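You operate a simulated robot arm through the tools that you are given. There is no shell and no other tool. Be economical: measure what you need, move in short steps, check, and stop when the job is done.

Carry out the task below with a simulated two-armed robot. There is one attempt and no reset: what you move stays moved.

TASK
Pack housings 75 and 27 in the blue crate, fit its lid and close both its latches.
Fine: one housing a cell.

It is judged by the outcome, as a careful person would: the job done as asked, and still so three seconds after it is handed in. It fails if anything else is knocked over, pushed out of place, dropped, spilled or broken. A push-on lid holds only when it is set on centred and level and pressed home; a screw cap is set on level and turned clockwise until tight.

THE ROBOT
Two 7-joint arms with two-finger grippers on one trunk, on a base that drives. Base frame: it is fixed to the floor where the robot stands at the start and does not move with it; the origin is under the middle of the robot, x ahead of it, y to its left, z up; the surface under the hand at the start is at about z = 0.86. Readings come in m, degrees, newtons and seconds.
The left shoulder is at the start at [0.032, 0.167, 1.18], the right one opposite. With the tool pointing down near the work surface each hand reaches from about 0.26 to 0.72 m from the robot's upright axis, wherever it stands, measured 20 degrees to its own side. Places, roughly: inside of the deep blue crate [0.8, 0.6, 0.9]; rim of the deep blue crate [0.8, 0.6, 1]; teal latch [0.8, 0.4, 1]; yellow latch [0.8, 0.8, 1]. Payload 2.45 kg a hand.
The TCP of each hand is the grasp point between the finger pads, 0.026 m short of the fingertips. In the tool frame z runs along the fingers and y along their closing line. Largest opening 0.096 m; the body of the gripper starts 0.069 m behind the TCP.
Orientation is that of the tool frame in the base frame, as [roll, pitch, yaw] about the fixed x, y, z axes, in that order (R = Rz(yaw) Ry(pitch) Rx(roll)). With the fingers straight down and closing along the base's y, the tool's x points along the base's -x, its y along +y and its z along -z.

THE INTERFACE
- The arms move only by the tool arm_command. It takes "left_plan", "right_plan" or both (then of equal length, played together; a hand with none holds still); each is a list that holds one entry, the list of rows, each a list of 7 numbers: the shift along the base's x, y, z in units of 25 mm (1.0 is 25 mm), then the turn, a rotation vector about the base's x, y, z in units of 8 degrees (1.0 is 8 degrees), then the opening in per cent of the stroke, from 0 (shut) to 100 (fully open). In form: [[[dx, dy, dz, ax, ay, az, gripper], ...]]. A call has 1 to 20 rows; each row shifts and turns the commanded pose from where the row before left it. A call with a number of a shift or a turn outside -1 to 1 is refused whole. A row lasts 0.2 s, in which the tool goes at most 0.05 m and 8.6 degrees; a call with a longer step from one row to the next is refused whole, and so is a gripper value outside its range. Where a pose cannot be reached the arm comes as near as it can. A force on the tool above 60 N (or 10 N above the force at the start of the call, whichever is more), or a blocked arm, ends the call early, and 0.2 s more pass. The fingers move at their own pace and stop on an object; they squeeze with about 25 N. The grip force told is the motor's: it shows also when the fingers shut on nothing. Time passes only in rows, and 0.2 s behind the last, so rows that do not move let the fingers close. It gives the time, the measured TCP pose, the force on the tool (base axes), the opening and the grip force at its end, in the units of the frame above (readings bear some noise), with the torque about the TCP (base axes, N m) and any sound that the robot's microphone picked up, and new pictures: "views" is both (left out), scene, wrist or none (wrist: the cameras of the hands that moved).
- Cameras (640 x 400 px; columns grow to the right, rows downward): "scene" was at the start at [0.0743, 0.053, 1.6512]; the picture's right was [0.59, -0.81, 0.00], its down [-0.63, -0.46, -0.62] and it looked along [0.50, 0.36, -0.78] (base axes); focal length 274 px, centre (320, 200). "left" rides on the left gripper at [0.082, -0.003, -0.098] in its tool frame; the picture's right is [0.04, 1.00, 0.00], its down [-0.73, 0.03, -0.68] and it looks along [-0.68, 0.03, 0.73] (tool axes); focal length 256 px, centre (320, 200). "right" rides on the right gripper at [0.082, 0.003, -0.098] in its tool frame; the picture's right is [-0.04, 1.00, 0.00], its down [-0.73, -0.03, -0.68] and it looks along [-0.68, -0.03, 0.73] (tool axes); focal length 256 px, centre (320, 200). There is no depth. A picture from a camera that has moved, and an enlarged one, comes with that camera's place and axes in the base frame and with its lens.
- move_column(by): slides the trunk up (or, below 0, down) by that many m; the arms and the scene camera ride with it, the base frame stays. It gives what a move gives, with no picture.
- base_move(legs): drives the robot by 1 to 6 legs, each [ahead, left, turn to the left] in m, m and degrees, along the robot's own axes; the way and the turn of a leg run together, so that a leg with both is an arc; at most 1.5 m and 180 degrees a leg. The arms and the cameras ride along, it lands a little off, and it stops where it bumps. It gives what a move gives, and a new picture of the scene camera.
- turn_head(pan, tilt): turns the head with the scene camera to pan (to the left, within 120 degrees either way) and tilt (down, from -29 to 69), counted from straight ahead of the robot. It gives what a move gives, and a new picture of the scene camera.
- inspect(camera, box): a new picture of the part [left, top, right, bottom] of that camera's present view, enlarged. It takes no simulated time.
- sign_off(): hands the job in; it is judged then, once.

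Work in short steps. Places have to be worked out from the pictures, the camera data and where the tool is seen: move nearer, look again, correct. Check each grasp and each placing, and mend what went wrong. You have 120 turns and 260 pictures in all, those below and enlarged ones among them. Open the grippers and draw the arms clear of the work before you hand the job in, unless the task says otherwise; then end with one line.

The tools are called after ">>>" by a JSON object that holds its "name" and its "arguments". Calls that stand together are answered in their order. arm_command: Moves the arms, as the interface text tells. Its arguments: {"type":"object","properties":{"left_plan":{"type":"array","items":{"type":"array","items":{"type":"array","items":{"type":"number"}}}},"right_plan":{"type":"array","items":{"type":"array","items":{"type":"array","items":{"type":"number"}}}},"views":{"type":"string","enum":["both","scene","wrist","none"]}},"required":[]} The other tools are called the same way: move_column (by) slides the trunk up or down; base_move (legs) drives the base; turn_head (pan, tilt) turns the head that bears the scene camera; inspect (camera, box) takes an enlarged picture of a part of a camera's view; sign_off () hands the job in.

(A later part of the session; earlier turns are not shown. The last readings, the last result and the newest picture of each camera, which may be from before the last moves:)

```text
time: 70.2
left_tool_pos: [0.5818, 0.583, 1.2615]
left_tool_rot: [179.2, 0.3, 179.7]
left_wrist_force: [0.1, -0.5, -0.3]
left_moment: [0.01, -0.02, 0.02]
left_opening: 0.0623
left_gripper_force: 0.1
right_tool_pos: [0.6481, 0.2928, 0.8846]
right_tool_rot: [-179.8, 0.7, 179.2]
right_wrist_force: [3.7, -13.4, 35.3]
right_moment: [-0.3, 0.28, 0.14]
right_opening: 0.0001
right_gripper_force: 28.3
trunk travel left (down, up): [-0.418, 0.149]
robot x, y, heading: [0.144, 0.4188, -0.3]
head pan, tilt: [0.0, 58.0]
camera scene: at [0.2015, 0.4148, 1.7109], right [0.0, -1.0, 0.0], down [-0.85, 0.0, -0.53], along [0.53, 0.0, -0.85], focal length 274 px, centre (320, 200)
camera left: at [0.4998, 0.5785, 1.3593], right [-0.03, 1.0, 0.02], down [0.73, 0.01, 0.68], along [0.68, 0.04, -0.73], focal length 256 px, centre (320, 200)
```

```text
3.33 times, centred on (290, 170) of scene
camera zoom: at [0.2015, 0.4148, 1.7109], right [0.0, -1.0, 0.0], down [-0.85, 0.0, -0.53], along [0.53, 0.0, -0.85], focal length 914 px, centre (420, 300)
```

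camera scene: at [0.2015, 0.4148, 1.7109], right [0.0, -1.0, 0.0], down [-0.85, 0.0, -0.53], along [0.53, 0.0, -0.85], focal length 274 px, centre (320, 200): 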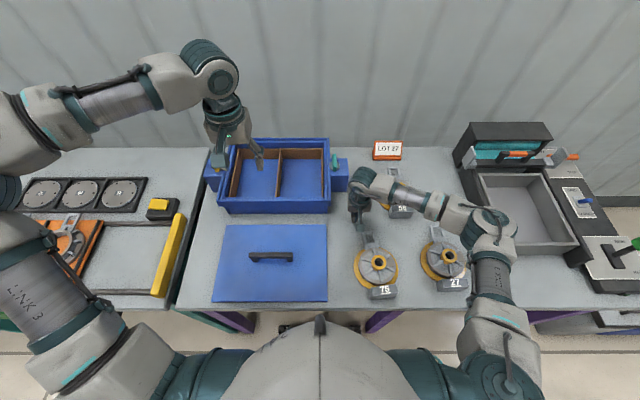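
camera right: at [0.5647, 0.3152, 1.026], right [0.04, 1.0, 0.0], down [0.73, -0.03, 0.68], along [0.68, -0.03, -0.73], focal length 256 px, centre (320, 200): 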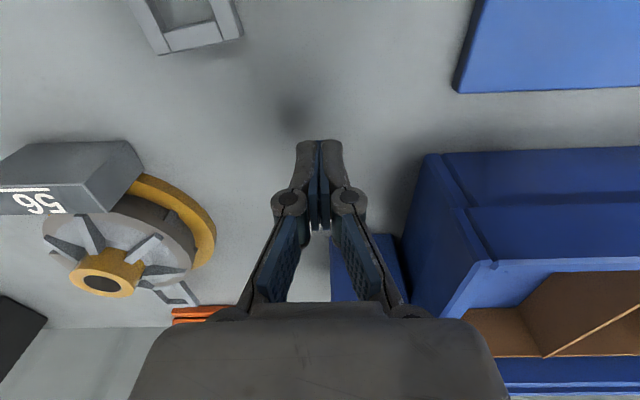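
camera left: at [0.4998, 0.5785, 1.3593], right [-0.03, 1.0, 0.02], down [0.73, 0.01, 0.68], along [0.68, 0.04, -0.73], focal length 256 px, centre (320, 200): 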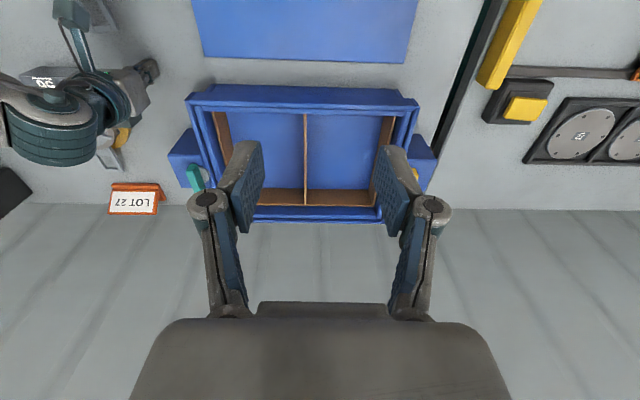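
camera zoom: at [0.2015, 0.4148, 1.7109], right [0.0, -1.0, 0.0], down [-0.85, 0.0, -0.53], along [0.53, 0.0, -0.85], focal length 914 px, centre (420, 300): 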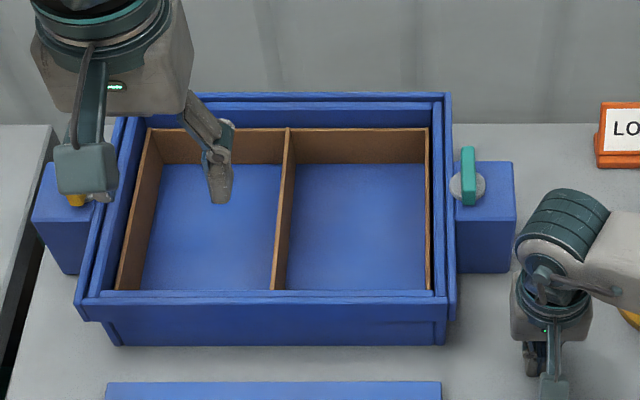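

Crate interior: x≈0.68–0.919, floor 0.87; cell centres y≈0.484 and 0.646; rim z≈0.97. Now measure housings' extents.

>>> {"name": "inspect", "arguments": {"camera": "scene", "box": [340, 220, 480, 310]}}

```text
4.44 times, centred on (410, 265) of scene
camera zoom: at [0.2015, 0.4148, 1.7109], right [0.0, -1.0, 0.0], down [-0.85, 0.0, -0.53], along [0.53, 0.0, -0.85], focal length 1218 px, centre (-80, -89)
```

zoom: 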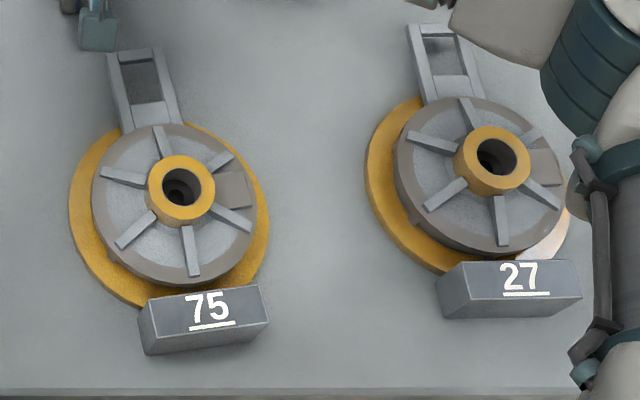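

75 is yawed ≈+9°, 27 ≈+4.5°; length ≈0.219 vs 0.239 interior, so they fit aligned. I lift the right hand and bring it above 27, out of the left arm's way.

>>> {"name": "arm_command", "arguments": {"right_plan": [[[0, 0, 0.1, 0, 0, 0, 0], [0, 0, 0.2, 0, 0, 0, 0], [0, 0, 0.5, 0, 0, 0, 0], [0, 0, 1, 0, 0, 0, 0], [0, 0, 1, 0, 0, 0, 0], [0, 0, 1, 0, 0, 0, 0], [0, 0, 1, 0, 0, 0, 0], [0, 0, 1, 0, 0, 0, 0], [0, -0.8, 1, 0, 0, 0, 0], [-0.4, -0.9, 0.4, 0, 0, 0, 60], [-0.6, -1, 0, 0, 0, 0, 60], [-0.6, -1, 0, 0, 0, 0, 60], [-0.6, -1, 0, 0, 0, 0, 60], [-0.6, -1, 0, 0, 0, 0, 60], [-0.6, -1, 0, 0, 0, 0, 60], [-0.6, -1, 0, 0, 0, 0, 60], [-0.6, -1, 0, 0, 0, 0, 60], [-0.6, -1, 0, 0, 0, 0, 60], [-0.6, -1, 0, 0, 0, 0, 60], [0, 0, 0, 0, 0, 0, 60]]], "views": "scene"}}

```text
time: 74.4
left_tool_pos: [0.585, 0.5841, 1.2595]
left_tool_rot: [179.1, 0.2, 179.8]
left_wrist_force: [0.7, -0.4, -0.5]
left_moment: [-0.02, 0.03, 0.02]
left_opening: 0.0624
left_gripper_force: 0.0
right_tool_pos: [0.5029, 0.0254, 1.0628]
right_tool_rot: [-179.8, 0.2, 179.2]
right_wrist_force: [-0.3, 0.0, 0.3]
right_moment: [0.02, 0.04, -0.02]
right_opening: 0.0578
right_gripper_force: 0.1
trunk travel left (down, up): [-0.418, 0.149]
robot x, y, heading: [0.1379, 0.4199, -0.3]
head pan, tilt: [0.0, 58.0]
camera scene: at [0.206, 0.4153, 1.7105], right [0.0, -1.0, 0.0], down [-0.85, 0.0, -0.53], along [0.53, 0.0, -0.85], focal length 274 px, centre (320, 200)
```

scene: 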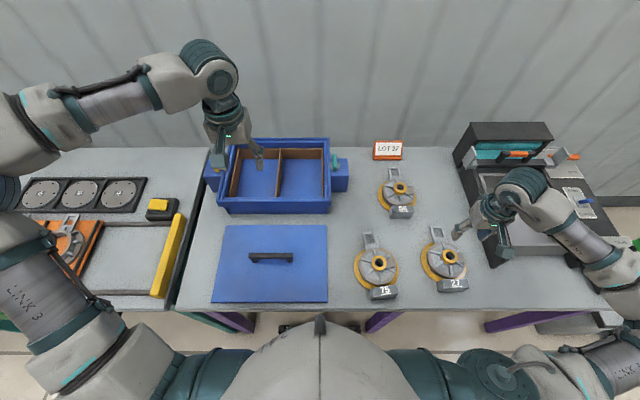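

Everything steady. The left hand goes over 75 (~[0.474, 0.241]), yawed +9° to match it.

>>> {"name": "arm_command", "arguments": {"left_plan": [[[-0.296, -0.915, -0.4, 0, 0, 0.08, 65], [-0.296, -0.915, -0.7, 0, 0, 0.08, 65], [-0.296, -0.915, -0.7, 0, 0, 0.08, 65], [-0.296, -0.915, -0.7, 0, 0, 0.08, 65], [-0.296, -0.915, -0.7, 0, 0, 0.08, 65], [-0.296, -0.915, -0.7, 0, 0, 0.08, 65], [-0.296, -0.915, -0.7, 0, 0, 0.08, 65], [-0.296, -0.915, -0.7, 0, 0, 0.08, 65], [-0.296, -0.915, -0.7, 0, 0, 0.08, 65], [-0.296, -0.915, -0.7, 0, 0, 0.08, 65], [-0.296, -0.915, -0.7, 0, 0, 0.08, 65], [-0.296, -0.915, -0.7, 0, 0, 0.08, 65], [-0.296, -0.915, -0.7, -0.1, 0, 0.08, 65], [-0.296, -0.915, -0.6, 0, 0, 0.08, 65], [-0.296, -0.915, -0.4, 0, 0, 0, 65], [0, 0, 0, 0, 0, 0, 65]]]}}

```text
time: 77.8
left_tool_pos: [0.5087, 0.5028, 1.1967]
left_tool_rot: [179.9, 0.2, -171.8]
left_wrist_force: [-0.6, 0.3, 0.4]
left_moment: [-0.03, 0.02, -0.01]
left_opening: 0.0625
left_gripper_force: 0.0
left hand out of reach, approached as far as the arm can: row 3, 4, 5, 6, 7, 8, 9, 10, 11, 12, 13, 14, 15
right_tool_pos: [0.5046, 0.0262, 1.0622]
right_tool_rot: [-179.7, 0.4, 179.2]
right_wrist_force: [1.0, -0.3, -1.2]
right_moment: [0.0, -0.01, 0.01]
right_opening: 0.0576
right_gripper_force: 0.0
trunk travel left (down, up): [-0.418, 0.149]
robot x, y, heading: [0.1394, 0.4131, -0.1]
head pan, tilt: [0.0, 58.0]
camera scene: at [0.205, 0.4153, 1.7105], right [0.0, -1.0, 0.0], down [-0.85, 0.0, -0.53], along [0.53, 0.0, -0.85], focal length 274 px, centre (320, 200)
camera left: at [0.4291, 0.4876, 1.2954], right [-0.18, 0.98, 0.0], down [0.72, 0.13, 0.68], along [0.67, 0.13, -0.73], focal length 256 px, centre (320, 200)
```

scene: 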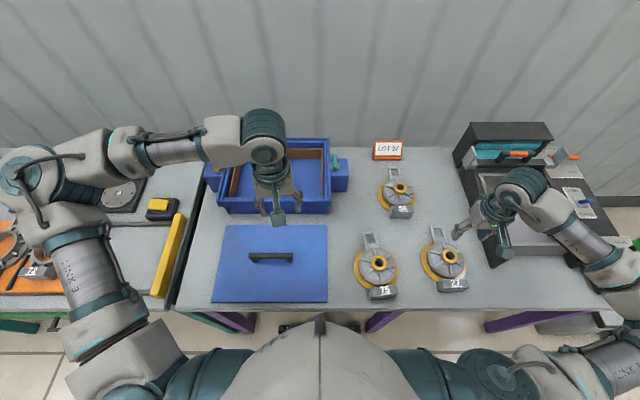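
left: 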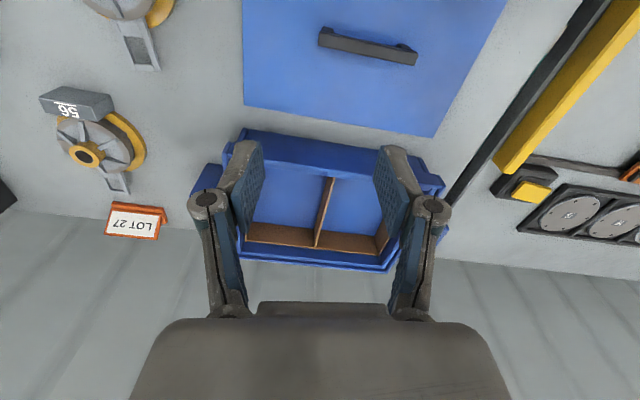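

The left arm cannot fold in that far at this stance. I test whether it reaches the free spot right of the lid (~[0.62, 0.32]), where the right arm could pass a housing.

>>> {"name": "arm_command", "arguments": {"left_plan": [[[0.6, -0.4, -0.2, 0, 0, -0.12, 65], [0.6, -0.8, -0.2, 0, 0, -0.12, 65], [0.6, -0.9, -0.2, 0, 0, -0.12, 65], [0.6, -0.9, -0.4, 0, 0, -0.12, 65], [0.6, -0.9, -0.5, 0, 0, -0.12, 65], [0.6, -0.9, -0.5, 0, 0, -0.12, 65], [0.6, -0.9, -0.5, 0, 0, -0.12, 65], [0.2, -0.9, -0.5, 0, 0, -0.12, 65], [0, -0.9, -0.5, 0, 0, 0, 65], [0, 0, 0, 0, 0, 0, 65]]], "views": "scene"}}

```text
time: 80.0
left_tool_pos: [0.5189, 0.5018, 1.1753]
left_tool_rot: [-180.0, 0.2, -177.3]
left_wrist_force: [1.0, -0.7, -0.3]
left_moment: [-0.01, 0.0, -0.01]
left_opening: 0.0625
left_gripper_force: 0.0
left hand out of reach, approached as far as the arm can: row 1, 2, 3, 4, 5, 6, 7, 8, 9
right_tool_pos: [0.5038, 0.0262, 1.0638]
right_tool_rot: [-179.7, 0.3, 179.3]
right_wrist_force: [-0.6, 0.2, -0.2]
right_moment: [-0.02, -0.03, -0.02]
right_opening: 0.0575
right_gripper_force: 0.1
trunk travel left (down, up): [-0.418, 0.149]
robot x, y, heading: [0.137, 0.4185, -0.1]
head pan, tilt: [0.0, 58.0]
camera scene: at [0.206, 0.4153, 1.7105], right [0.0, -1.0, 0.0], down [-0.85, 0.0, -0.53], along [0.53, 0.0, -0.85], focal length 274 px, centre (320, 200)
```

scene: 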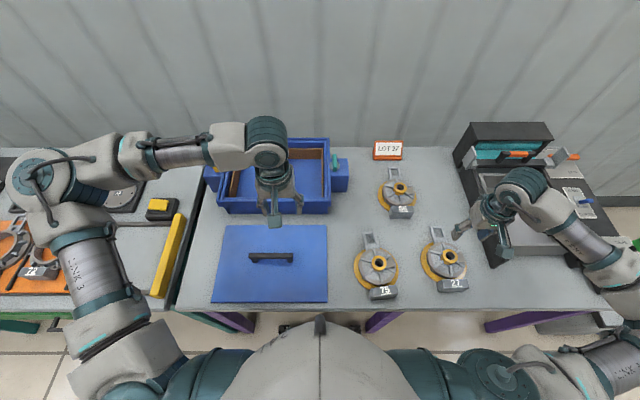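

The left wrist seems yaw-limited there. I test the same spot with the tool yawed about −50° (the hubs allow grips at 60° steps).

>>> {"name": "arm_command", "arguments": {"left_plan": [[[0, 0, 0, 0, 0, -1, 65], [0.2, 0, 0, 0, 0, -1, 65], [0.4, 0, 0, 0, 0, -1, 65], [0.6, -0.4, 0, 0, 0, -1, 65], [0.6, -0.6, 0, 0, 0, -1, 65], [0.6, -0.8, -0.2, 0, 0, -1, 65], [0.6, -0.9, -0.2, 0, 0, -0.6, 65], [0.6, -0.9, -0.3, 0, 0, 0, 65], [0.4, -0.9, -0.5, 0, 0, 0, 65], [0, -0.9, -0.5, 0, 0, 0, 65], [0, -0.9, -0.5, 0, 0, 0, 65], [0, -0.9, -0.5, 0, 0, 0, 65], [0, -0.4, -0.3, 0, 0, 0, 65], [0, 0, 0, 0, 0, 0, 65]]], "views": "both"}}

```text
time: 83.0
left_tool_pos: [0.5283, 0.5049, 1.1873]
left_tool_rot: [-180.0, 0.2, 149.1]
left_wrist_force: [-0.8, 0.4, -0.4]
left_moment: [-0.04, -0.03, 0.01]
left_opening: 0.0624
left_gripper_force: 0.1
left hand out of reach, approached as far as the arm can: row 3, 4, 5, 6, 7, 8, 9, 10, 11, 12, 13
right_tool_pos: [0.5044, 0.0251, 1.0629]
right_tool_rot: [-179.7, 0.3, 179.2]
right_wrist_force: [1.3, 0.0, 0.6]
right_moment: [-0.03, 0.0, -0.02]
right_opening: 0.0577
right_gripper_force: 0.2
trunk travel left (down, up): [-0.418, 0.149]
robot x, y, heading: [0.1457, 0.4194, -0.2]
head pan, tilt: [0.0, 58.0]
camera scene: at [0.2057, 0.4154, 1.7105], right [0.0, -1.0, 0.0], down [-0.85, 0.0, -0.53], along [0.53, 0.0, -0.85], focal length 274 px, centre (320, 200)
camera left: at [0.4562, 0.5449, 1.2866], right [0.48, 0.88, 0.0], down [0.64, -0.35, 0.68], along [0.6, -0.33, -0.73], focal length 256 px, centre (320, 200)
```

scene: 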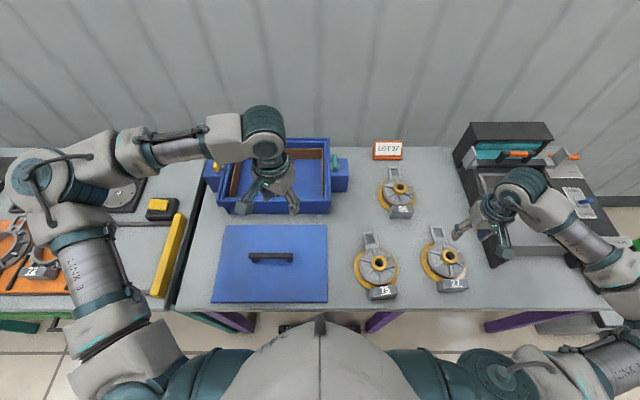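
left: 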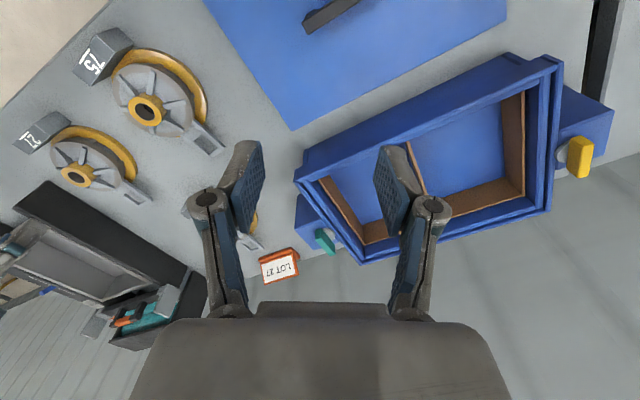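

The left arm is joint-limited towards the centre. I move it back left, and test whether the empty right hand reaches above the right cell.

>>> {"name": "arm_command", "arguments": {"left_plan": [[[0.1, 0.6, 0.2, 0, 0, 0.4, 65], [0.1, 0.6, 0.2, 0, 0, 0.4, 65], [0.1, 0.6, 0.2, 0, 0, 0.4, 65], [0.1, 0.6, 0.2, 0, 0, 0.4, 65], [0.1, 0.6, 0.2, 0, 0, 0.4, 65], [0.1, 0.6, 0.2, 0, 0, 0.4, 65], [0.1, 0.6, 0.2, 0, 0, 0.4, 65], [0.1, 0.6, 0.2, 0, 0, 0.4, 65], [0.1, 0.6, 0.2, 0, 0, 0.4, 65], [0.1, 0.6, 0.2, 0, 0, 0.3, 65], [0.1, 0.6, 0.2, 0, 0, 0, 65], [0, 0.6, 0, 0, 0, 0, 65], [0, 0.6, 0, 0, 0, 0, 65], [0, 0.6, 0, 0, 0, 0, 65], [0, 0, 0, 0, 0, 0, 65], [0, 0, 0, 0, 0, 0, 65], [0, 0, 0, 0, 0, 0, 65], [0, 0, 0, 0, 0, 0, 65], [0, 0, 0, 0, 0, 0, 65]]], "right_plan": [[[0, 0, 0.8, 0, 0, 0, 60], [0, 0.4, 0.8, 0, 0, 0, 60], [0.3, 0.9, 0, 0, 0, 0, 60], [0.6, 1, 0, 0, 0, 0, 60], [0.6, 1, 0, 0, 0, 0, 60], [0.6, 1, 0, 0, 0, 0, 60], [0.6, 1, 0, 0, 0, 0, 60], [0.6, 1, 0, 0, 0, 0, 60], [0.6, 1, 0, 0, 0, 0, 60], [0.6, 1, 0, 0, 0, 0, 60], [0.6, 1, 0, 0, 0, 0, 60], [0.6, 1, 0, 0, 0, 0, 60], [0.6, 1, 0, 0, 0, 0, 60], [0.6, 1, 0, 0, 0, 0, 60], [0.6, 1, 0, 0, 0, 0, 60], [0.6, 1, 0, 0, 0, 0, 60], [0.6, 1, 0, 0, 0, 0, 60], [0.6, 1, 0, 0, 0, 0, 60], [0.6, 1, 0, 0, 0, 0, 60]]], "views": "both"}}

```text
time: 87.0
left_tool_pos: [0.5559, 0.721, 1.2432]
left_tool_rot: [-179.8, 0.2, -179.8]
left_wrist_force: [0.3, -0.4, -0.1]
left_moment: [-0.01, -0.05, -0.02]
left_opening: 0.0625
left_gripper_force: 0.1
right_tool_pos: [0.7548, 0.4634, 1.1025]
right_tool_rot: [-179.5, 0.4, 179.1]
right_wrist_force: [0.1, -0.7, -0.8]
right_moment: [0.0, -0.02, 0.01]
right_opening: 0.0577
right_gripper_force: 0.1
trunk travel left (down, up): [-0.418, 0.149]
robot x, y, heading: [0.1419, 0.4188, -0.2]
head pan, tilt: [0.0, 58.0]
camera scene: at [0.2073, 0.4261, 1.7104], right [0.0, -1.0, 0.0], down [-0.85, 0.0, -0.53], along [0.53, 0.0, -0.85], focal length 274 px, centre (320, 200)
camera right: at [0.672, 0.4691, 1.2016], right [0.06, 1.0, -0.01], down [0.73, -0.03, 0.68], along [0.68, -0.04, -0.73], focal length 256 px, centre (320, 200)
camera left: at [0.4739, 0.7184, 1.3405], right [-0.04, 1.0, 0.0], down [0.73, 0.03, 0.68], along [0.68, 0.03, -0.73], focal length 256 px, centre (320, 200)
```

scene: 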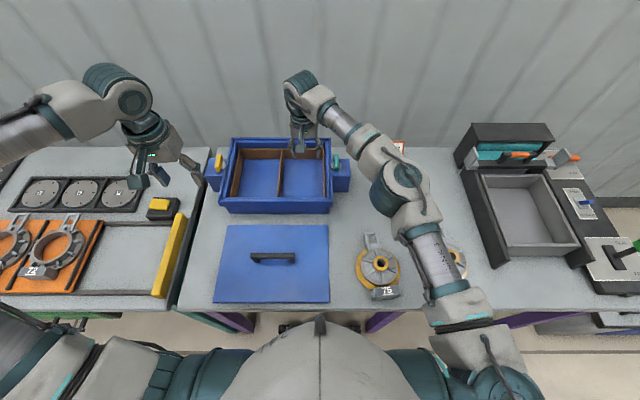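
right: 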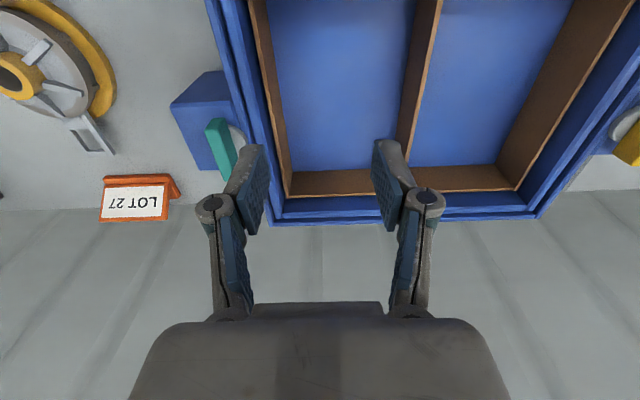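
left: 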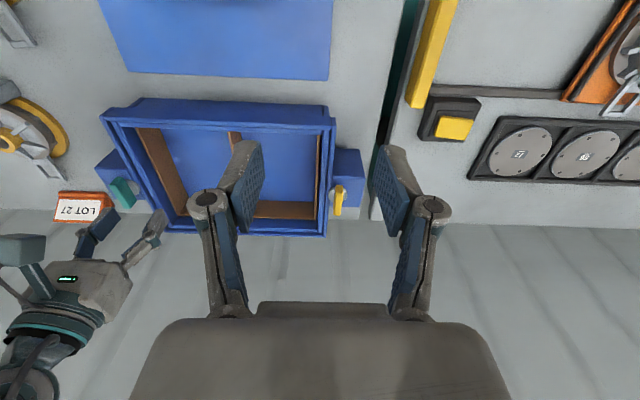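

The right arm reaches over the right cell with no trouble and no sway. I test how far it gets towards the left cell.

>>> {"name": "arm_command", "arguments": {"right_plan": [[[0.5, 0.4, 0, 0, 0, 0, 60], [0.6, 0.4, 0, 0, 0, 0, 60], [0, 0.9, 0, 0, 0, 0, 60], [0, 0.9, 0, 0, 0, 0, 60], [0, 0.9, 0, 0, 0, 0, 60], [0, 0.9, 0, 0, 0, 0, 60], [0, 0.9, 0, 0, 0, 0, 60], [0, 0.9, 0, 0, 0, 0, 60], [0, 0.9, 0, 0, 0, 0, 60], [0, 0, 0, 0, 0, 0, 60]]], "views": "wrist"}}

```text
time: 89.2
left_tool_pos: [0.5559, 0.7194, 1.2415]
left_tool_rot: [-180.0, 0.1, -179.7]
left_wrist_force: [0.5, 0.3, 0.8]
left_moment: [-0.04, 0.02, -0.04]
left_opening: 0.0624
left_gripper_force: 0.0
right_tool_pos: [0.7608, 0.478, 1.1031]
right_tool_rot: [-179.6, 0.3, 179.2]
right_wrist_force: [0.6, -0.2, 0.3]
right_moment: [-0.05, -0.04, 0.02]
right_opening: 0.0579
right_gripper_force: 0.0
right hand out of reach, approached as far as the arm can: row 1, 2, 3, 4, 5, 6, 7, 8, 9
trunk travel left (down, up): [-0.418, 0.149]
robot x, y, heading: [0.1421, 0.4181, 0.1]
head pan, tilt: [0.0, 58.0]
camera right: at [0.6796, 0.4831, 1.2018], right [0.05, 1.0, -0.01], down [0.73, -0.04, 0.68], along [0.68, -0.04, -0.73], focal length 256 px, centre (320, 200)
```

right: 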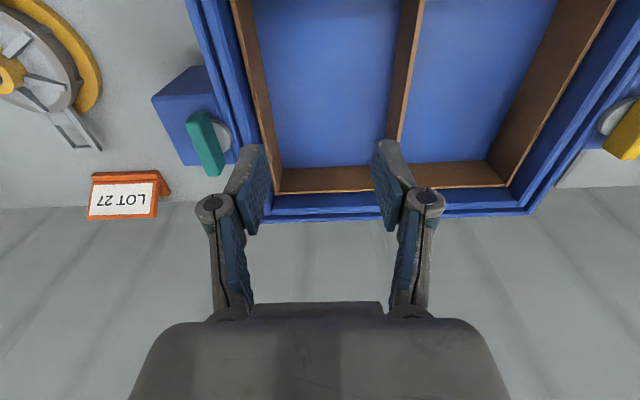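

The right arm is just ~2–15 cm short of the cells. One more empty-handed shift (5 cm ahead, 14 cm left) would put both cells and both housings in the right arm's range.

>>> {"name": "base_move", "arguments": {"legs": [[0.05, 0.14, 0]]}}

```text
time: 90.5
left_tool_pos: [0.6184, 0.8203, 1.2399]
left_tool_rot: [178.7, -0.6, -179.7]
left_wrist_force: [-0.1, 1.5, -0.1]
left_moment: [-0.16, 0.05, -0.02]
left_opening: 0.0625
left_gripper_force: 0.0
right_tool_pos: [0.8105, 0.5765, 1.0938]
right_tool_rot: [179.3, -0.3, 179.0]
right_wrist_force: [0.6, 0.5, -0.6]
right_moment: [0.02, 0.06, -0.01]
right_opening: 0.0576
right_gripper_force: 0.1
trunk travel left (down, up): [-0.418, 0.149]
robot x, y, heading: [0.1929, 0.5463, 0.3]
head pan, tilt: [0.0, 58.0]
camera scene: at [0.2783, 0.4632, 1.7062], right [0.0, -1.0, -0.05], down [-0.86, 0.03, -0.51], along [0.52, 0.04, -0.86], focal length 274 px, centre (320, 200)
```

scene: 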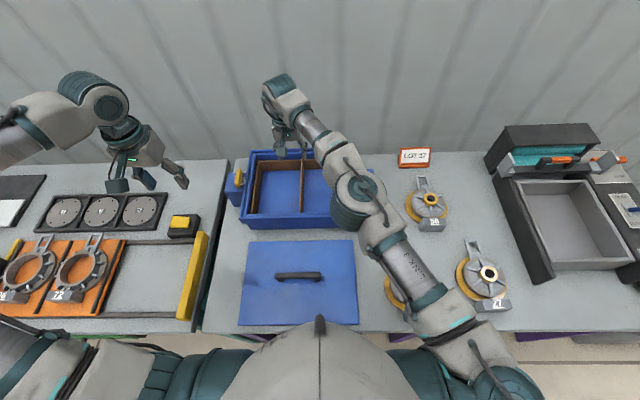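

Big sway from that move; I promptly bring the right fist to the free table spot to damp it.

>>> {"name": "arm_command", "arguments": {"right_plan": [[[-0.53, -0.9, 0.4, 0, 0, 0, 0], [-0.53, -0.96, 0.4, 0, 0, 0, 0], [-0.53, -0.96, 0, 0, 0, 0, 0], [-0.53, -0.96, 0, 0, 0, 0, 0], [-0.53, -0.96, 0, 0, 0, 0, 0], [-0.53, -0.96, 0, 0, 0, 0, 0], [-0.53, -0.96, 0, 0, 0, 0, 0], [-0.53, -0.96, 0, 0, 0, 0, 0], [-0.53, -0.96, 0, 0, 0, 0, 0], [-0.53, -0.96, -0.3, 0, 0, 0, 0], [-0.53, -0.96, -0.9, 0, 0, 0, 0], [-0.53, -0.96, -1, 0, 0, 0, 0], [0, 0, -1, 0, 0, 0, 0], [0, 0, -1, 0, 0, 0, 0], [0, 0, -1, 0, 0, 0, 0], [0, 0, -1, 0, 0, 0, 0], [0, 0, -1, 0, 0, 0, 0]]], "views": "both"}}

```text
time: 94.2
left_tool_pos: [0.601, 0.8758, 1.2342]
left_tool_rot: [-178.6, 0.3, -179.9]
left_wrist_force: [-0.5, 0.1, -0.4]
left_moment: [0.03, 0.01, -0.02]
left_opening: 0.0625
left_gripper_force: 0.0
right_tool_pos: [0.6363, 0.3374, 0.9417]
right_tool_rot: [-178.2, 0.8, 178.9]
right_wrist_force: [-0.2, 1.3, -0.1]
right_moment: [0.02, 0.03, -0.02]
right_opening: 0.0
right_gripper_force: 25.3
trunk travel left (down, up): [-0.418, 0.149]
robot x, y, heading: [0.1918, 0.5425, -0.0]
head pan, tilt: [0.0, 58.0]
camera scene: at [0.2564, 0.5158, 1.7103], right [0.0, -1.0, -0.02], down [-0.85, 0.01, -0.53], along [0.53, 0.01, -0.85], focal length 274 px, centre (320, 200)
camera right: at [0.5524, 0.3443, 1.0398], right [0.06, 1.0, -0.03], down [0.72, -0.02, 0.69], along [0.69, -0.06, -0.72], focal length 256 px, centre (320, 200)
```

scene: 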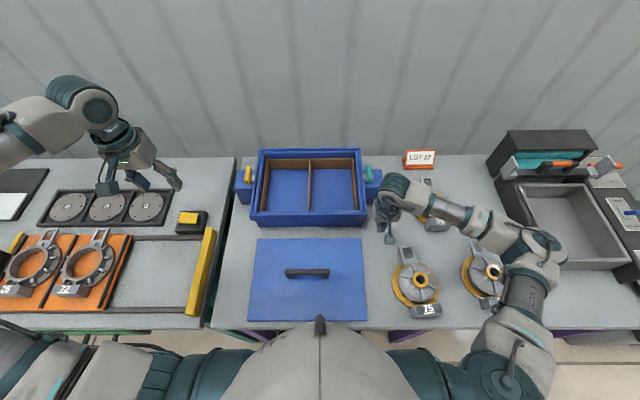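
right: 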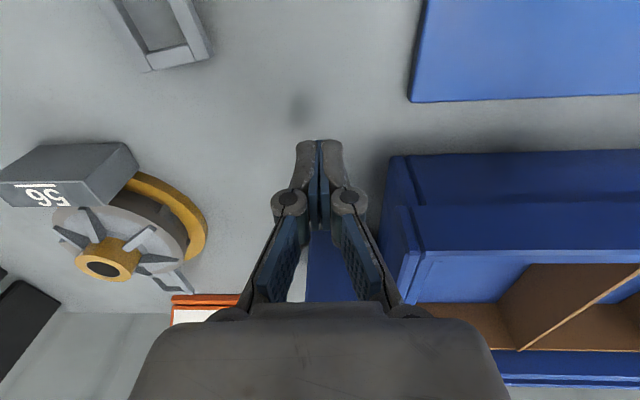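

Fingers are over free table. I shift 2 cm away from the crate and touch down to damp.

>>> {"name": "arm_command", "arguments": {"right_plan": [[[0, -0.4, -0.6, 0, 0, 0, 0], [0, -0.4, -0.6, 0, 0, 0, 0], [0, -0.1, -0.5, 0, 0, 0, 0], [0, 0, -0.4, 0, 0, 0, 0], [0, 0, -0.2, 0, 0, 0, 0], [0, 0, 0, 0, 0, 0, 0]]], "views": "none"}}

>>> {"name": "move_column", "arguments": {"by": -0.001}}

>>> {"name": "move_column", "arguments": {"by": -0.001}}

>>> {"name": "move_column", "arguments": {"by": -0.001}}

>>> {"name": "move_column", "arguments": {"by": -0.0005}}

>>> {"name": "move_column", "arguments": {"by": -0.0005}}

>>> {"name": "move_column", "arguments": {"by": -0.0005}}

```text
time: 95.5
left_tool_pos: [0.6006, 0.8758, 1.2332]
left_tool_rot: [-178.5, 0.1, -179.9]
left_wrist_force: [-0.1, -0.1, 0.2]
left_moment: [0.01, -0.01, 0.02]
left_opening: 0.0624
left_gripper_force: 0.1
right_tool_pos: [0.6343, 0.3146, 0.8842]
right_tool_rot: [-178.1, 0.9, 179.1]
right_wrist_force: [-1.2, -0.6, 3.9]
right_moment: [0.04, 0.09, 0.03]
right_opening: 0.0001
right_gripper_force: 24.9
trunk travel left (down, up): [-0.418, 0.149]
robot x, y, heading: [0.1916, 0.5399, -0.0]
head pan, tilt: [0.0, 58.0]
```

```text
time: 96.1
left_tool_pos: [0.5998, 0.8751, 1.2329]
left_tool_rot: [-178.6, 0.3, -179.9]
left_wrist_force: [0.0, 0.3, -0.1]
left_moment: [0.0, -0.01, 0.02]
left_opening: 0.0623
left_gripper_force: 0.1
right_tool_pos: [0.6347, 0.3142, 0.8853]
right_tool_rot: [-178.0, 1.0, 179.0]
right_wrist_force: [-0.7, -1.5, 10.5]
right_moment: [0.08, 0.15, 0.05]
right_opening: 0.0
right_gripper_force: 24.7
trunk travel left (down, up): [-0.417, 0.15]
robot x, y, heading: [0.1872, 0.5449, -0.1]
head pan, tilt: [0.0, 58.0]
```

```text
time: 96.6
left_tool_pos: [0.5986, 0.8754, 1.2325]
left_tool_rot: [-178.6, 0.3, -179.8]
left_wrist_force: [-0.3, -0.1, -0.2]
left_moment: [0.01, 0.02, 0.01]
left_opening: 0.0622
left_gripper_force: 0.0
right_tool_pos: [0.6351, 0.3147, 0.8848]
right_tool_rot: [-178.1, 1.0, 179.1]
right_wrist_force: [-0.4, -1.9, 21.6]
right_moment: [0.05, 0.23, 0.03]
right_opening: 0.0
right_gripper_force: 24.9
trunk travel left (down, up): [-0.416, 0.151]
robot x, y, heading: [0.1912, 0.544, 0.1]
head pan, tilt: [0.0, 58.0]
```

```text
time: 97.1
left_tool_pos: [0.5984, 0.8755, 1.2313]
left_tool_rot: [-178.5, 0.3, -179.9]
left_wrist_force: [0.1, 0.7, -0.4]
left_moment: [-0.01, -0.02, 0.05]
left_opening: 0.0624
left_gripper_force: 0.0
right_tool_pos: [0.6351, 0.3167, 0.8849]
right_tool_rot: [-178.1, 1.0, 179.0]
right_wrist_force: [1.5, -5.9, 37.7]
right_moment: [0.03, 0.37, 0.12]
right_opening: 0.0
right_gripper_force: 29.0
trunk travel left (down, up): [-0.415, 0.152]
robot x, y, heading: [0.1877, 0.5415, -0.1]
head pan, tilt: [0.0, 58.0]
```

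```text
time: 97.6
left_tool_pos: [0.5975, 0.8752, 1.2315]
left_tool_rot: [-178.4, 0.3, -179.9]
left_wrist_force: [-0.3, 0.7, -0.6]
left_moment: [-0.01, 0.03, 0.02]
left_opening: 0.0627
left_gripper_force: 0.1
right_tool_pos: [0.6351, 0.3157, 0.8851]
right_tool_rot: [-178.1, 1.2, 179.0]
right_wrist_force: [2.1, -7.1, 44.8]
right_moment: [0.01, 0.49, 0.2]
right_opening: 0.0
right_gripper_force: 28.3
trunk travel left (down, up): [-0.414, 0.152]
robot x, y, heading: [0.1896, 0.5459, -0.0]
head pan, tilt: [0.0, 58.0]
```

```text
time: 98.1
left_tool_pos: [0.5962, 0.8749, 1.2302]
left_tool_rot: [-178.6, 0.4, -179.9]
left_wrist_force: [0.3, 0.1, 0.2]
left_moment: [-0.05, 0.0, -0.03]
left_opening: 0.0623
left_gripper_force: 0.1
right_tool_pos: [0.6351, 0.3158, 0.8845]
right_tool_rot: [-178.1, 1.2, 178.9]
right_wrist_force: [0.6, -8.7, 48.4]
right_moment: [-0.07, 0.55, 0.23]
right_opening: 0.0
right_gripper_force: 28.5
trunk travel left (down, up): [-0.414, 0.153]
robot x, y, heading: [0.1952, 0.5441, 0.1]
head pan, tilt: [0.0, 58.0]
```

```text
time: 98.6
left_tool_pos: [0.597, 0.8751, 1.2302]
left_tool_rot: [-178.5, 0.4, -179.9]
left_wrist_force: [-0.2, -0.4, 0.2]
left_moment: [0.01, 0.01, 0.01]
left_opening: 0.0624
left_gripper_force: 0.0
right_tool_pos: [0.6352, 0.317, 0.8857]
right_tool_rot: [-178.2, 1.4, 178.9]
right_wrist_force: [-0.2, -10.5, 51.8]
right_moment: [-0.1, 0.61, 0.25]
right_opening: 0.0
right_gripper_force: 28.2
trunk travel left (down, up): [-0.413, 0.153]
robot x, y, heading: [0.1901, 0.5417, -0.2]
head pan, tilt: [0.0, 58.0]
```

Steady again. Now the right hand rises and goes above 75 with yaw +9°.

>>> {"name": "arm_command", "arguments": {"right_plan": [[[0, 0, 0.1, 0, 0, 0, 0], [0, 0, 0.2, 0, 0, 0, 0], [0, 0, 0.5, 0, 0, 0, 0], [0, 0, 1, 0, 0, 0, 60], [0, 0, 1, 0, 0, 0, 65], [0, 0, 1, 0, 0, 0, 65], [-0.5, -0.2, 0.8, 0.04, 0.02, 0.18, 65], [-0.9, -0.45, 0.2, 0.04, 0.02, 0.18, 65], [-0.9, -0.45, 0, 0.04, 0.02, 0.18, 65], [-0.9, -0.45, 0, 0.04, 0.02, 0.18, 65], [-0.9, -0.45, 0, 0.04, 0.02, 0.18, 65], [-0.9, -0.45, 0, 0.04, 0.02, 0.18, 65], [-0.9, -0.45, 0, 0, 0.04, 0.16, 65], [-0.5, -0.2, 0, 0, 0, 0, 65], [0, 0, 0, 0, 0, 0, 65]]], "views": "both"}}

```text
time: 101.8
left_tool_pos: [0.5993, 0.8744, 1.2297]
left_tool_rot: [-178.5, 0.2, -179.9]
left_wrist_force: [0.2, 0.1, 0.0]
left_moment: [-0.01, 0.02, -0.03]
left_opening: 0.0623
left_gripper_force: 0.0
right_tool_pos: [0.4754, 0.2372, 1.0008]
right_tool_rot: [180.0, -0.1, -171.0]
right_wrist_force: [0.1, 0.2, 0.2]
right_moment: [0.01, 0.0, -0.01]
right_opening: 0.0623
right_gripper_force: 0.0
trunk travel left (down, up): [-0.413, 0.153]
robot x, y, heading: [0.1905, 0.543, -0.2]
head pan, tilt: [0.0, 58.0]
camera scene: at [0.2557, 0.5149, 1.7058], right [0.0, -1.0, -0.02], down [-0.85, 0.01, -0.53], along [0.53, 0.01, -0.85], focal length 274 px, centre (320, 200)
camera right: at [0.3943, 0.227, 1.1004], right [-0.12, 0.99, 0.0], down [0.73, 0.09, 0.68], along [0.67, 0.08, -0.74], focal length 256 px, centre (320, 200)
```

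scene: 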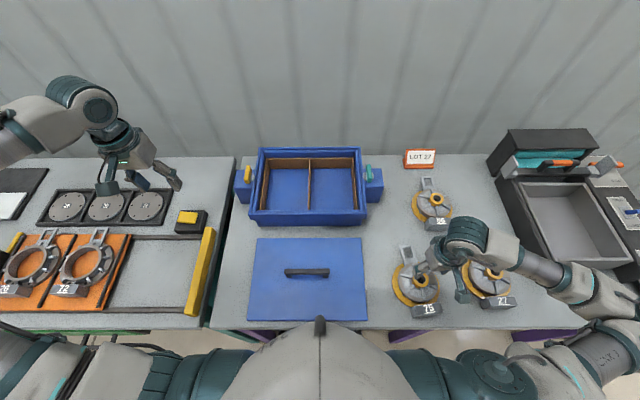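
right: 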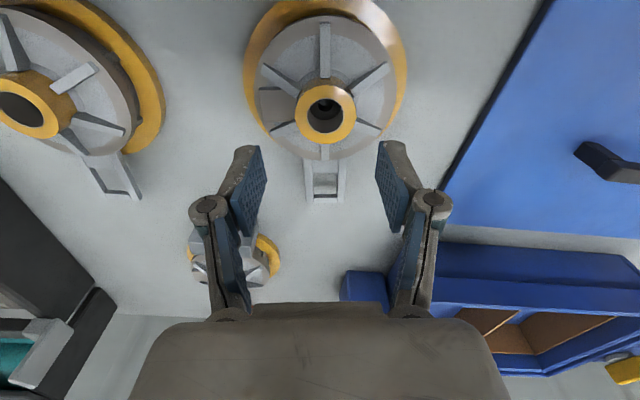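

The view is well aligned with 75. I descend (shifting −4 mm x, +4 mm y) to z≈0.941 and grip.

>>> {"name": "arm_command", "arguments": {"right_plan": [[[-0.08, 0.08, -0.4, 0, 0, 0, 65], [-0.08, 0.08, -0.4, 0, 0, 0, 65], [0, 0, -0.4, 0, 0, 0, 65], [0, 0, -0.4, 0, 0, 0, 65], [0, 0, -0.4, 0, 0, 0, 65], [0, 0, -0.38, 0, 0, 0, 65], [0, 0, 0, 0, 0, 0, 65], [0, 0, 0, 0, 0, 0, 0], [0, 0, 0, 0, 0, 0, 0], [0, 0, 0, 0, 0, 0, 0]]], "views": "wrist"}}

>>> {"name": "arm_command", "arguments": {"right_plan": [[[0, 0, 0.05, 0, 0, 0, 0], [0, 0, 0.1, 0, 0, 0, 0], [0, 0, 0.1, 0, 0, 0, 0], [0, 0, 0.1, 0, 0, 0, 0], [0, 0, 0.1, 0, 0, 0, 0]]], "views": "wrist"}}

```text
time: 104.0
left_tool_pos: [0.6011, 0.8748, 1.2293]
left_tool_rot: [-178.4, 0.2, -179.9]
left_wrist_force: [1.3, 0.5, 0.1]
left_moment: [0.02, -0.01, 0.01]
left_opening: 0.0626
left_gripper_force: 0.1
right_tool_pos: [0.4717, 0.2412, 0.9409]
right_tool_rot: [179.9, -0.3, -171.1]
right_wrist_force: [0.7, -0.3, 0.1]
right_moment: [-0.01, -0.1, 0.0]
right_opening: 0.0434
right_gripper_force: 25.1
trunk travel left (down, up): [-0.413, 0.153]
robot x, y, heading: [0.1911, 0.5443, -0.2]
head pan, tilt: [0.0, 58.0]
camera right: at [0.3904, 0.2312, 1.0407], right [-0.12, 0.99, 0.0], down [0.73, 0.08, 0.68], along [0.67, 0.08, -0.74], focal length 256 px, centre (320, 200)
```

right: 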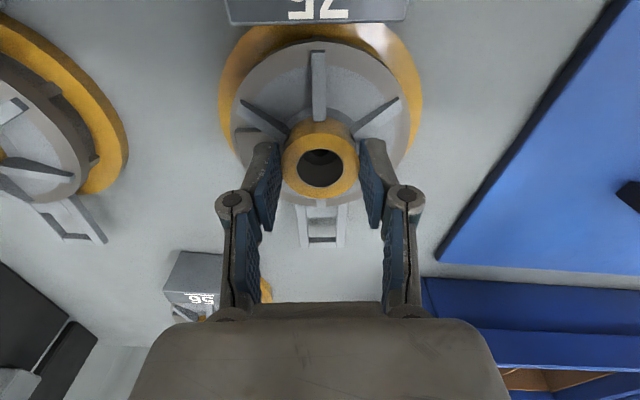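

```text
time: 105.2
left_tool_pos: [0.5999, 0.8749, 1.2282]
left_tool_rot: [-178.6, 0.3, -179.9]
left_wrist_force: [-0.2, 0.2, -0.1]
left_moment: [0.0, -0.02, 0.0]
left_opening: 0.0624
left_gripper_force: 0.0
right_tool_pos: [0.4713, 0.2415, 0.9532]
right_tool_rot: [179.8, -0.3, -171.1]
right_wrist_force: [0.1, 0.8, -3.9]
right_moment: [-0.02, -0.04, -0.03]
right_opening: 0.0435
right_gripper_force: 25.6
trunk travel left (down, up): [-0.413, 0.153]
robot x, y, heading: [0.1908, 0.5455, -0.3]
head pan, tilt: [0.0, 58.0]
camera right: at [0.3908, 0.2308, 1.0521], right [-0.12, 0.99, 0.0], down [0.73, 0.08, 0.68], along [0.67, 0.08, -0.74], focal length 256 px, centre (320, 200)
```

right: 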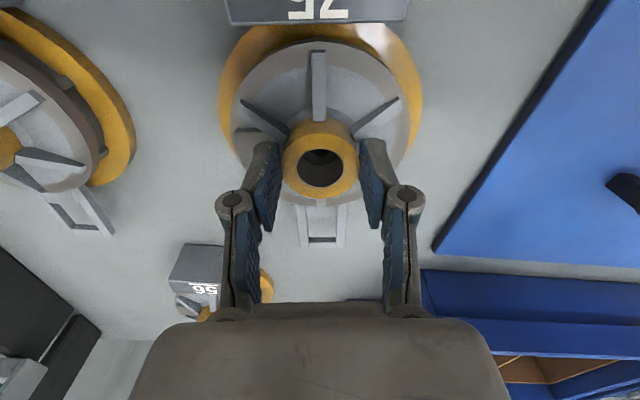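

75 is held (3.9 N). I raise it and begin the move toward the left cell, turning the yaw back to square.

>>> {"name": "arm_command", "arguments": {"right_plan": [[[0, 0, 0.3, 0, 0, 0, 0], [0, 0, 0.6, 0, 0, 0, 0], [0, 0, 0.9, 0, 0, 0, 0], [0, 0, 0.9, 0, 0, 0, 0], [0, 0, 0.9, 0, 0, 0, 0], [0, 0, 0.9, 0, 0, 0, 0], [0, 0, 0.9, 0, 0, 0, 0], [0.2, 0.3, 1, 0, 0, -0.1, 0], [0.5, 0.6, 0, 0, 0, -0.1, 0], [0.65, 0.85, 0, 0, 0, -0.1, 0], [0.65, 0.85, 0, 0, 0, -0.1, 0], [0.65, 0.85, 0, 0, 0, -0.1, 0], [0.65, 0.85, 0, 0, 0, -0.1, 0], [0.65, 0.85, 0, 0, 0, -0.1, 0], [0.65, 0.85, 0, 0, 0, -0.1, 0], [0.65, 0.85, 0, 0, 0, -0.1, 0], [0.65, 0.85, 0, 0, 0, -0.1, 0], [0.65, 0.85, 0, 0, 0, -0.1, 0], [0.65, 0.85, 0, 0, 0, 0, 0], [0.4, 0.5, 0, 0, 0, 0, 0]]], "views": "both"}}

```text
time: 109.4
left_tool_pos: [0.6012, 0.8763, 1.2293]
left_tool_rot: [-178.5, 0.3, -179.9]
left_wrist_force: [0.0, 0.0, -0.5]
left_moment: [0.0, -0.01, 0.0]
left_opening: 0.0624
left_gripper_force: 0.1
right_tool_pos: [0.66, 0.49, 1.1119]
right_tool_rot: [179.8, -0.4, -179.9]
right_wrist_force: [-0.6, 0.0, -3.3]
right_moment: [0.01, -0.04, 0.02]
right_opening: 0.0436
right_gripper_force: 24.8
trunk travel left (down, up): [-0.413, 0.153]
robot x, y, heading: [0.1915, 0.547, 0.0]
head pan, tilt: [0.0, 58.0]
camera scene: at [0.2583, 0.5186, 1.7058], right [0.0, -1.0, -0.01], down [-0.85, 0.01, -0.53], along [0.53, 0.01, -0.85], focal length 274 px, centre (320, 200)
camera right: at [0.5798, 0.4923, 1.2114], right [0.04, 1.0, 0.0], down [0.74, -0.03, 0.67], along [0.67, -0.02, -0.74], focal length 256 px, centre (320, 200)
```

scene: 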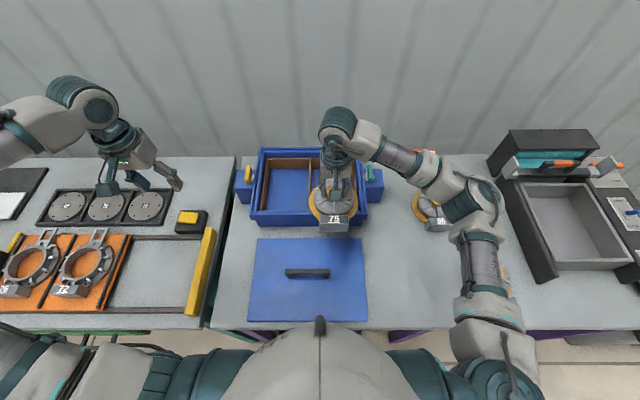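
right: 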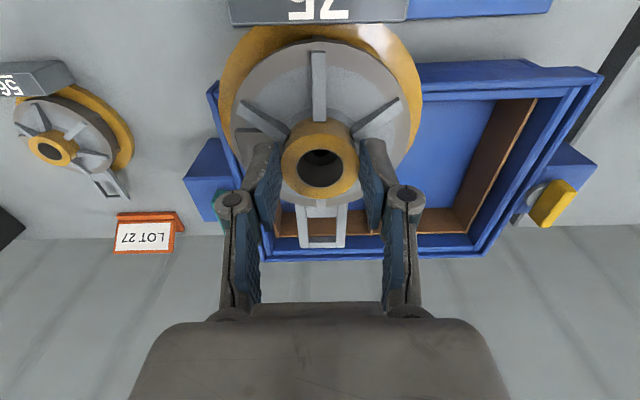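

Going well and steady. On to above the left cell (target ~[0.783, 0.646]).

>>> {"name": "arm_command", "arguments": {"right_plan": [[[0.4, 0.5, 0, 0, 0, 0, 0], [0.75, 0.95, 0, 0, 0, 0, 0], [0.75, 0.95, 0, 0, 0, 0, 0], [0.75, 0.95, 0, 0, 0, 0, 0], [0.75, 0.95, 0, 0, 0, 0, 0], [0.75, 0.95, 0, 0, 0, 0, 0], [0.5, 0.65, 0, 0, 0, 0, 0], [0.27, 0.34, 0, 0, 0, 0, 0], [0, 0, 0, 0, 0, 0, 0]]], "views": "both"}}

>>> {"name": "inspect", "arguments": {"camera": "scene", "box": [220, 130, 400, 250]}}

```text
time: 111.4
left_tool_pos: [0.601, 0.8743, 1.2287]
left_tool_rot: [-178.5, 0.2, -179.9]
left_wrist_force: [-0.2, 0.1, 0.6]
left_moment: [0.02, 0.05, 0.03]
left_opening: 0.0623
left_gripper_force: 0.0
right_tool_pos: [0.7775, 0.6389, 1.1111]
right_tool_rot: [179.9, -0.5, -179.8]
right_wrist_force: [-0.4, 0.6, -4.2]
right_moment: [0.0, -0.07, 0.0]
right_opening: 0.0436
right_gripper_force: 24.9
right hand out of reach, approached as far as the arm can: row 8
trunk travel left (down, up): [-0.413, 0.153]
robot x, y, heading: [0.1922, 0.5426, 0.0]
head pan, tilt: [0.0, 58.0]
camera scene: at [0.259, 0.5196, 1.7058], right [0.0, -1.0, -0.01], down [-0.85, 0.01, -0.53], along [0.53, 0.01, -0.85], focal length 274 px, centre (320, 200)
camera right: at [0.6961, 0.6404, 1.2103], right [0.04, 1.0, 0.0], down [0.74, -0.03, 0.67], along [0.67, -0.02, -0.74], focal length 256 px, centre (320, 200)
```

scene: 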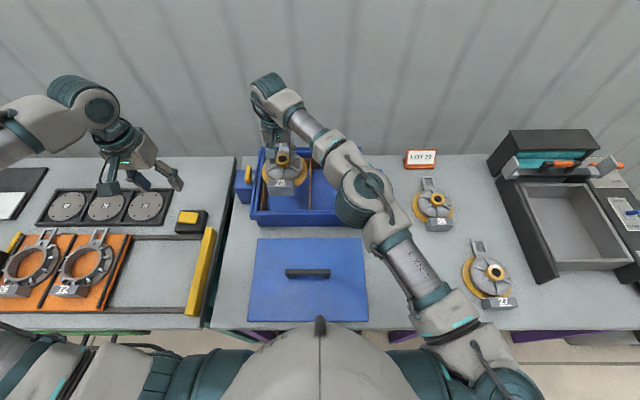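
right: 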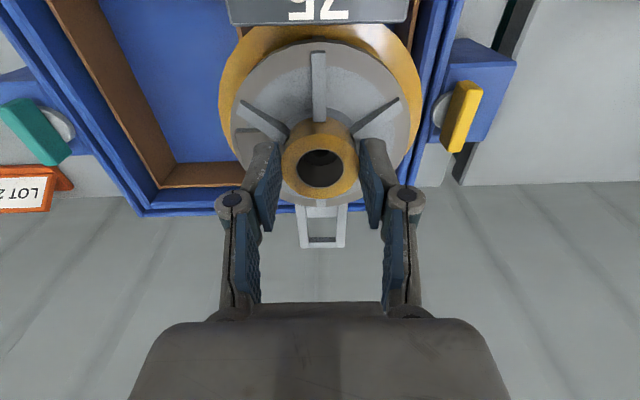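

```text
3.33 times, centred on (310, 190) of scene
camera zoom: at [0.259, 0.5196, 1.7058], right [0.0, -1.0, -0.01], down [-0.85, 0.01, -0.53], along [0.53, 0.01, -0.85], focal length 914 px, centre (353, 233)
```

zoom: 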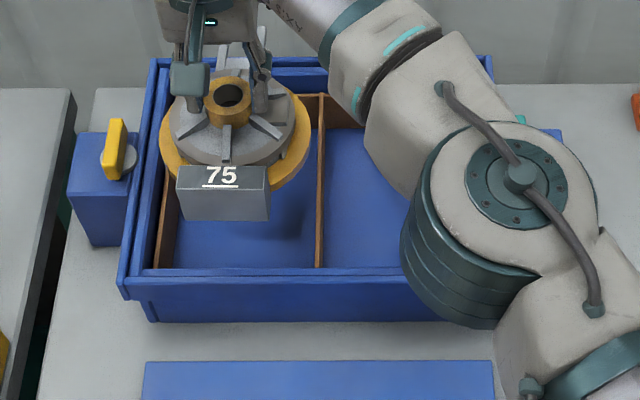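

Position matches the left cell. I lower to just above the rim, trimming to x 0.783, y 0.646.

>>> {"name": "arm_command", "arguments": {"right_plan": [[[0, 0.1, -0.4, 0, 0, 0, 0], [0.1, 0.1, -0.5, 0, 0, 0, 0], [0.1, 0.08, -0.5, 0, 0, 0, 0], [0.02, 0, -0.4, 0, 0, 0, 0], [0, 0, 0, 0, 0, 0, 0]]], "views": "both"}}

>>> {"name": "inspect", "arguments": {"camera": "scene", "box": [220, 130, 400, 250]}}

```text
time: 112.6
left_tool_pos: [0.6001, 0.8749, 1.2299]
left_tool_rot: [-178.5, 0.2, -179.8]
left_wrist_force: [-0.3, -0.5, 0.0]
left_moment: [0.0, 0.0, 0.01]
left_opening: 0.0624
left_gripper_force: 0.0
right_tool_pos: [0.7805, 0.645, 1.0663]
right_tool_rot: [179.8, -0.2, -179.9]
right_wrist_force: [-0.9, 1.4, -5.0]
right_moment: [-0.03, -0.04, 0.02]
right_opening: 0.0435
right_gripper_force: 25.1
trunk travel left (down, up): [-0.413, 0.153]
robot x, y, heading: [0.1916, 0.5432, 0.2]
head pan, tilt: [0.0, 58.0]
camera scene: at [0.2585, 0.5202, 1.7058], right [0.0, -1.0, -0.01], down [-0.85, 0.01, -0.53], along [0.53, 0.01, -0.85], focal length 274 px, centre (320, 200)
camera right: at [0.6993, 0.647, 1.166], right [0.04, 1.0, 0.0], down [0.74, -0.03, 0.68], along [0.68, -0.02, -0.74], focal length 256 px, centre (320, 200)
```

scene: 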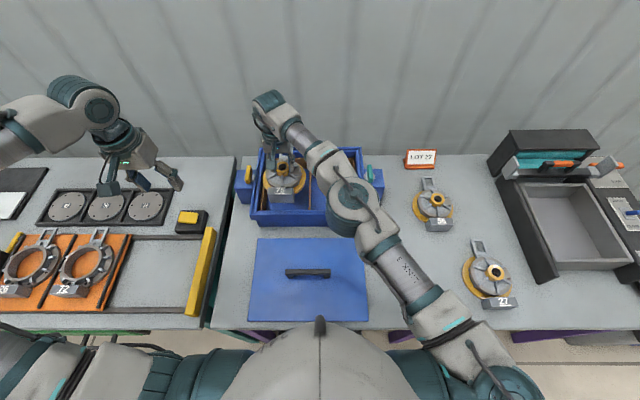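
right: 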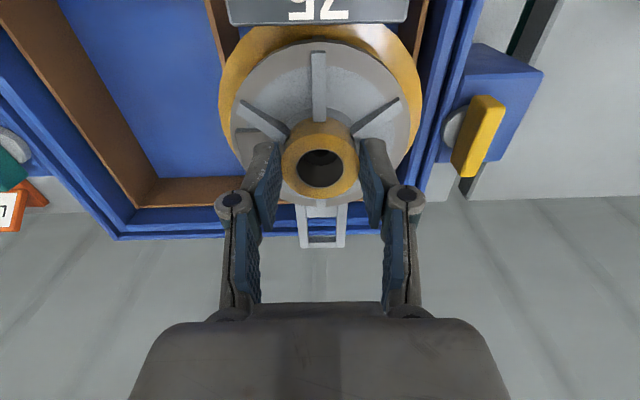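

```text
3.33 times, centred on (310, 190) of scene
camera zoom: at [0.2585, 0.5202, 1.7058], right [0.0, -1.0, -0.01], down [-0.85, 0.01, -0.53], along [0.53, 0.01, -0.85], focal length 914 px, centre (353, 233)
```

zoom: 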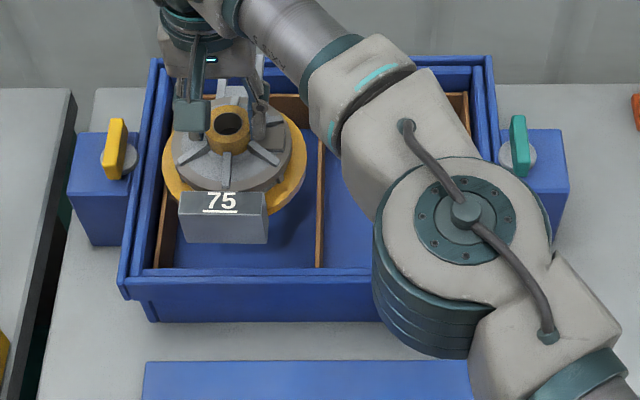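

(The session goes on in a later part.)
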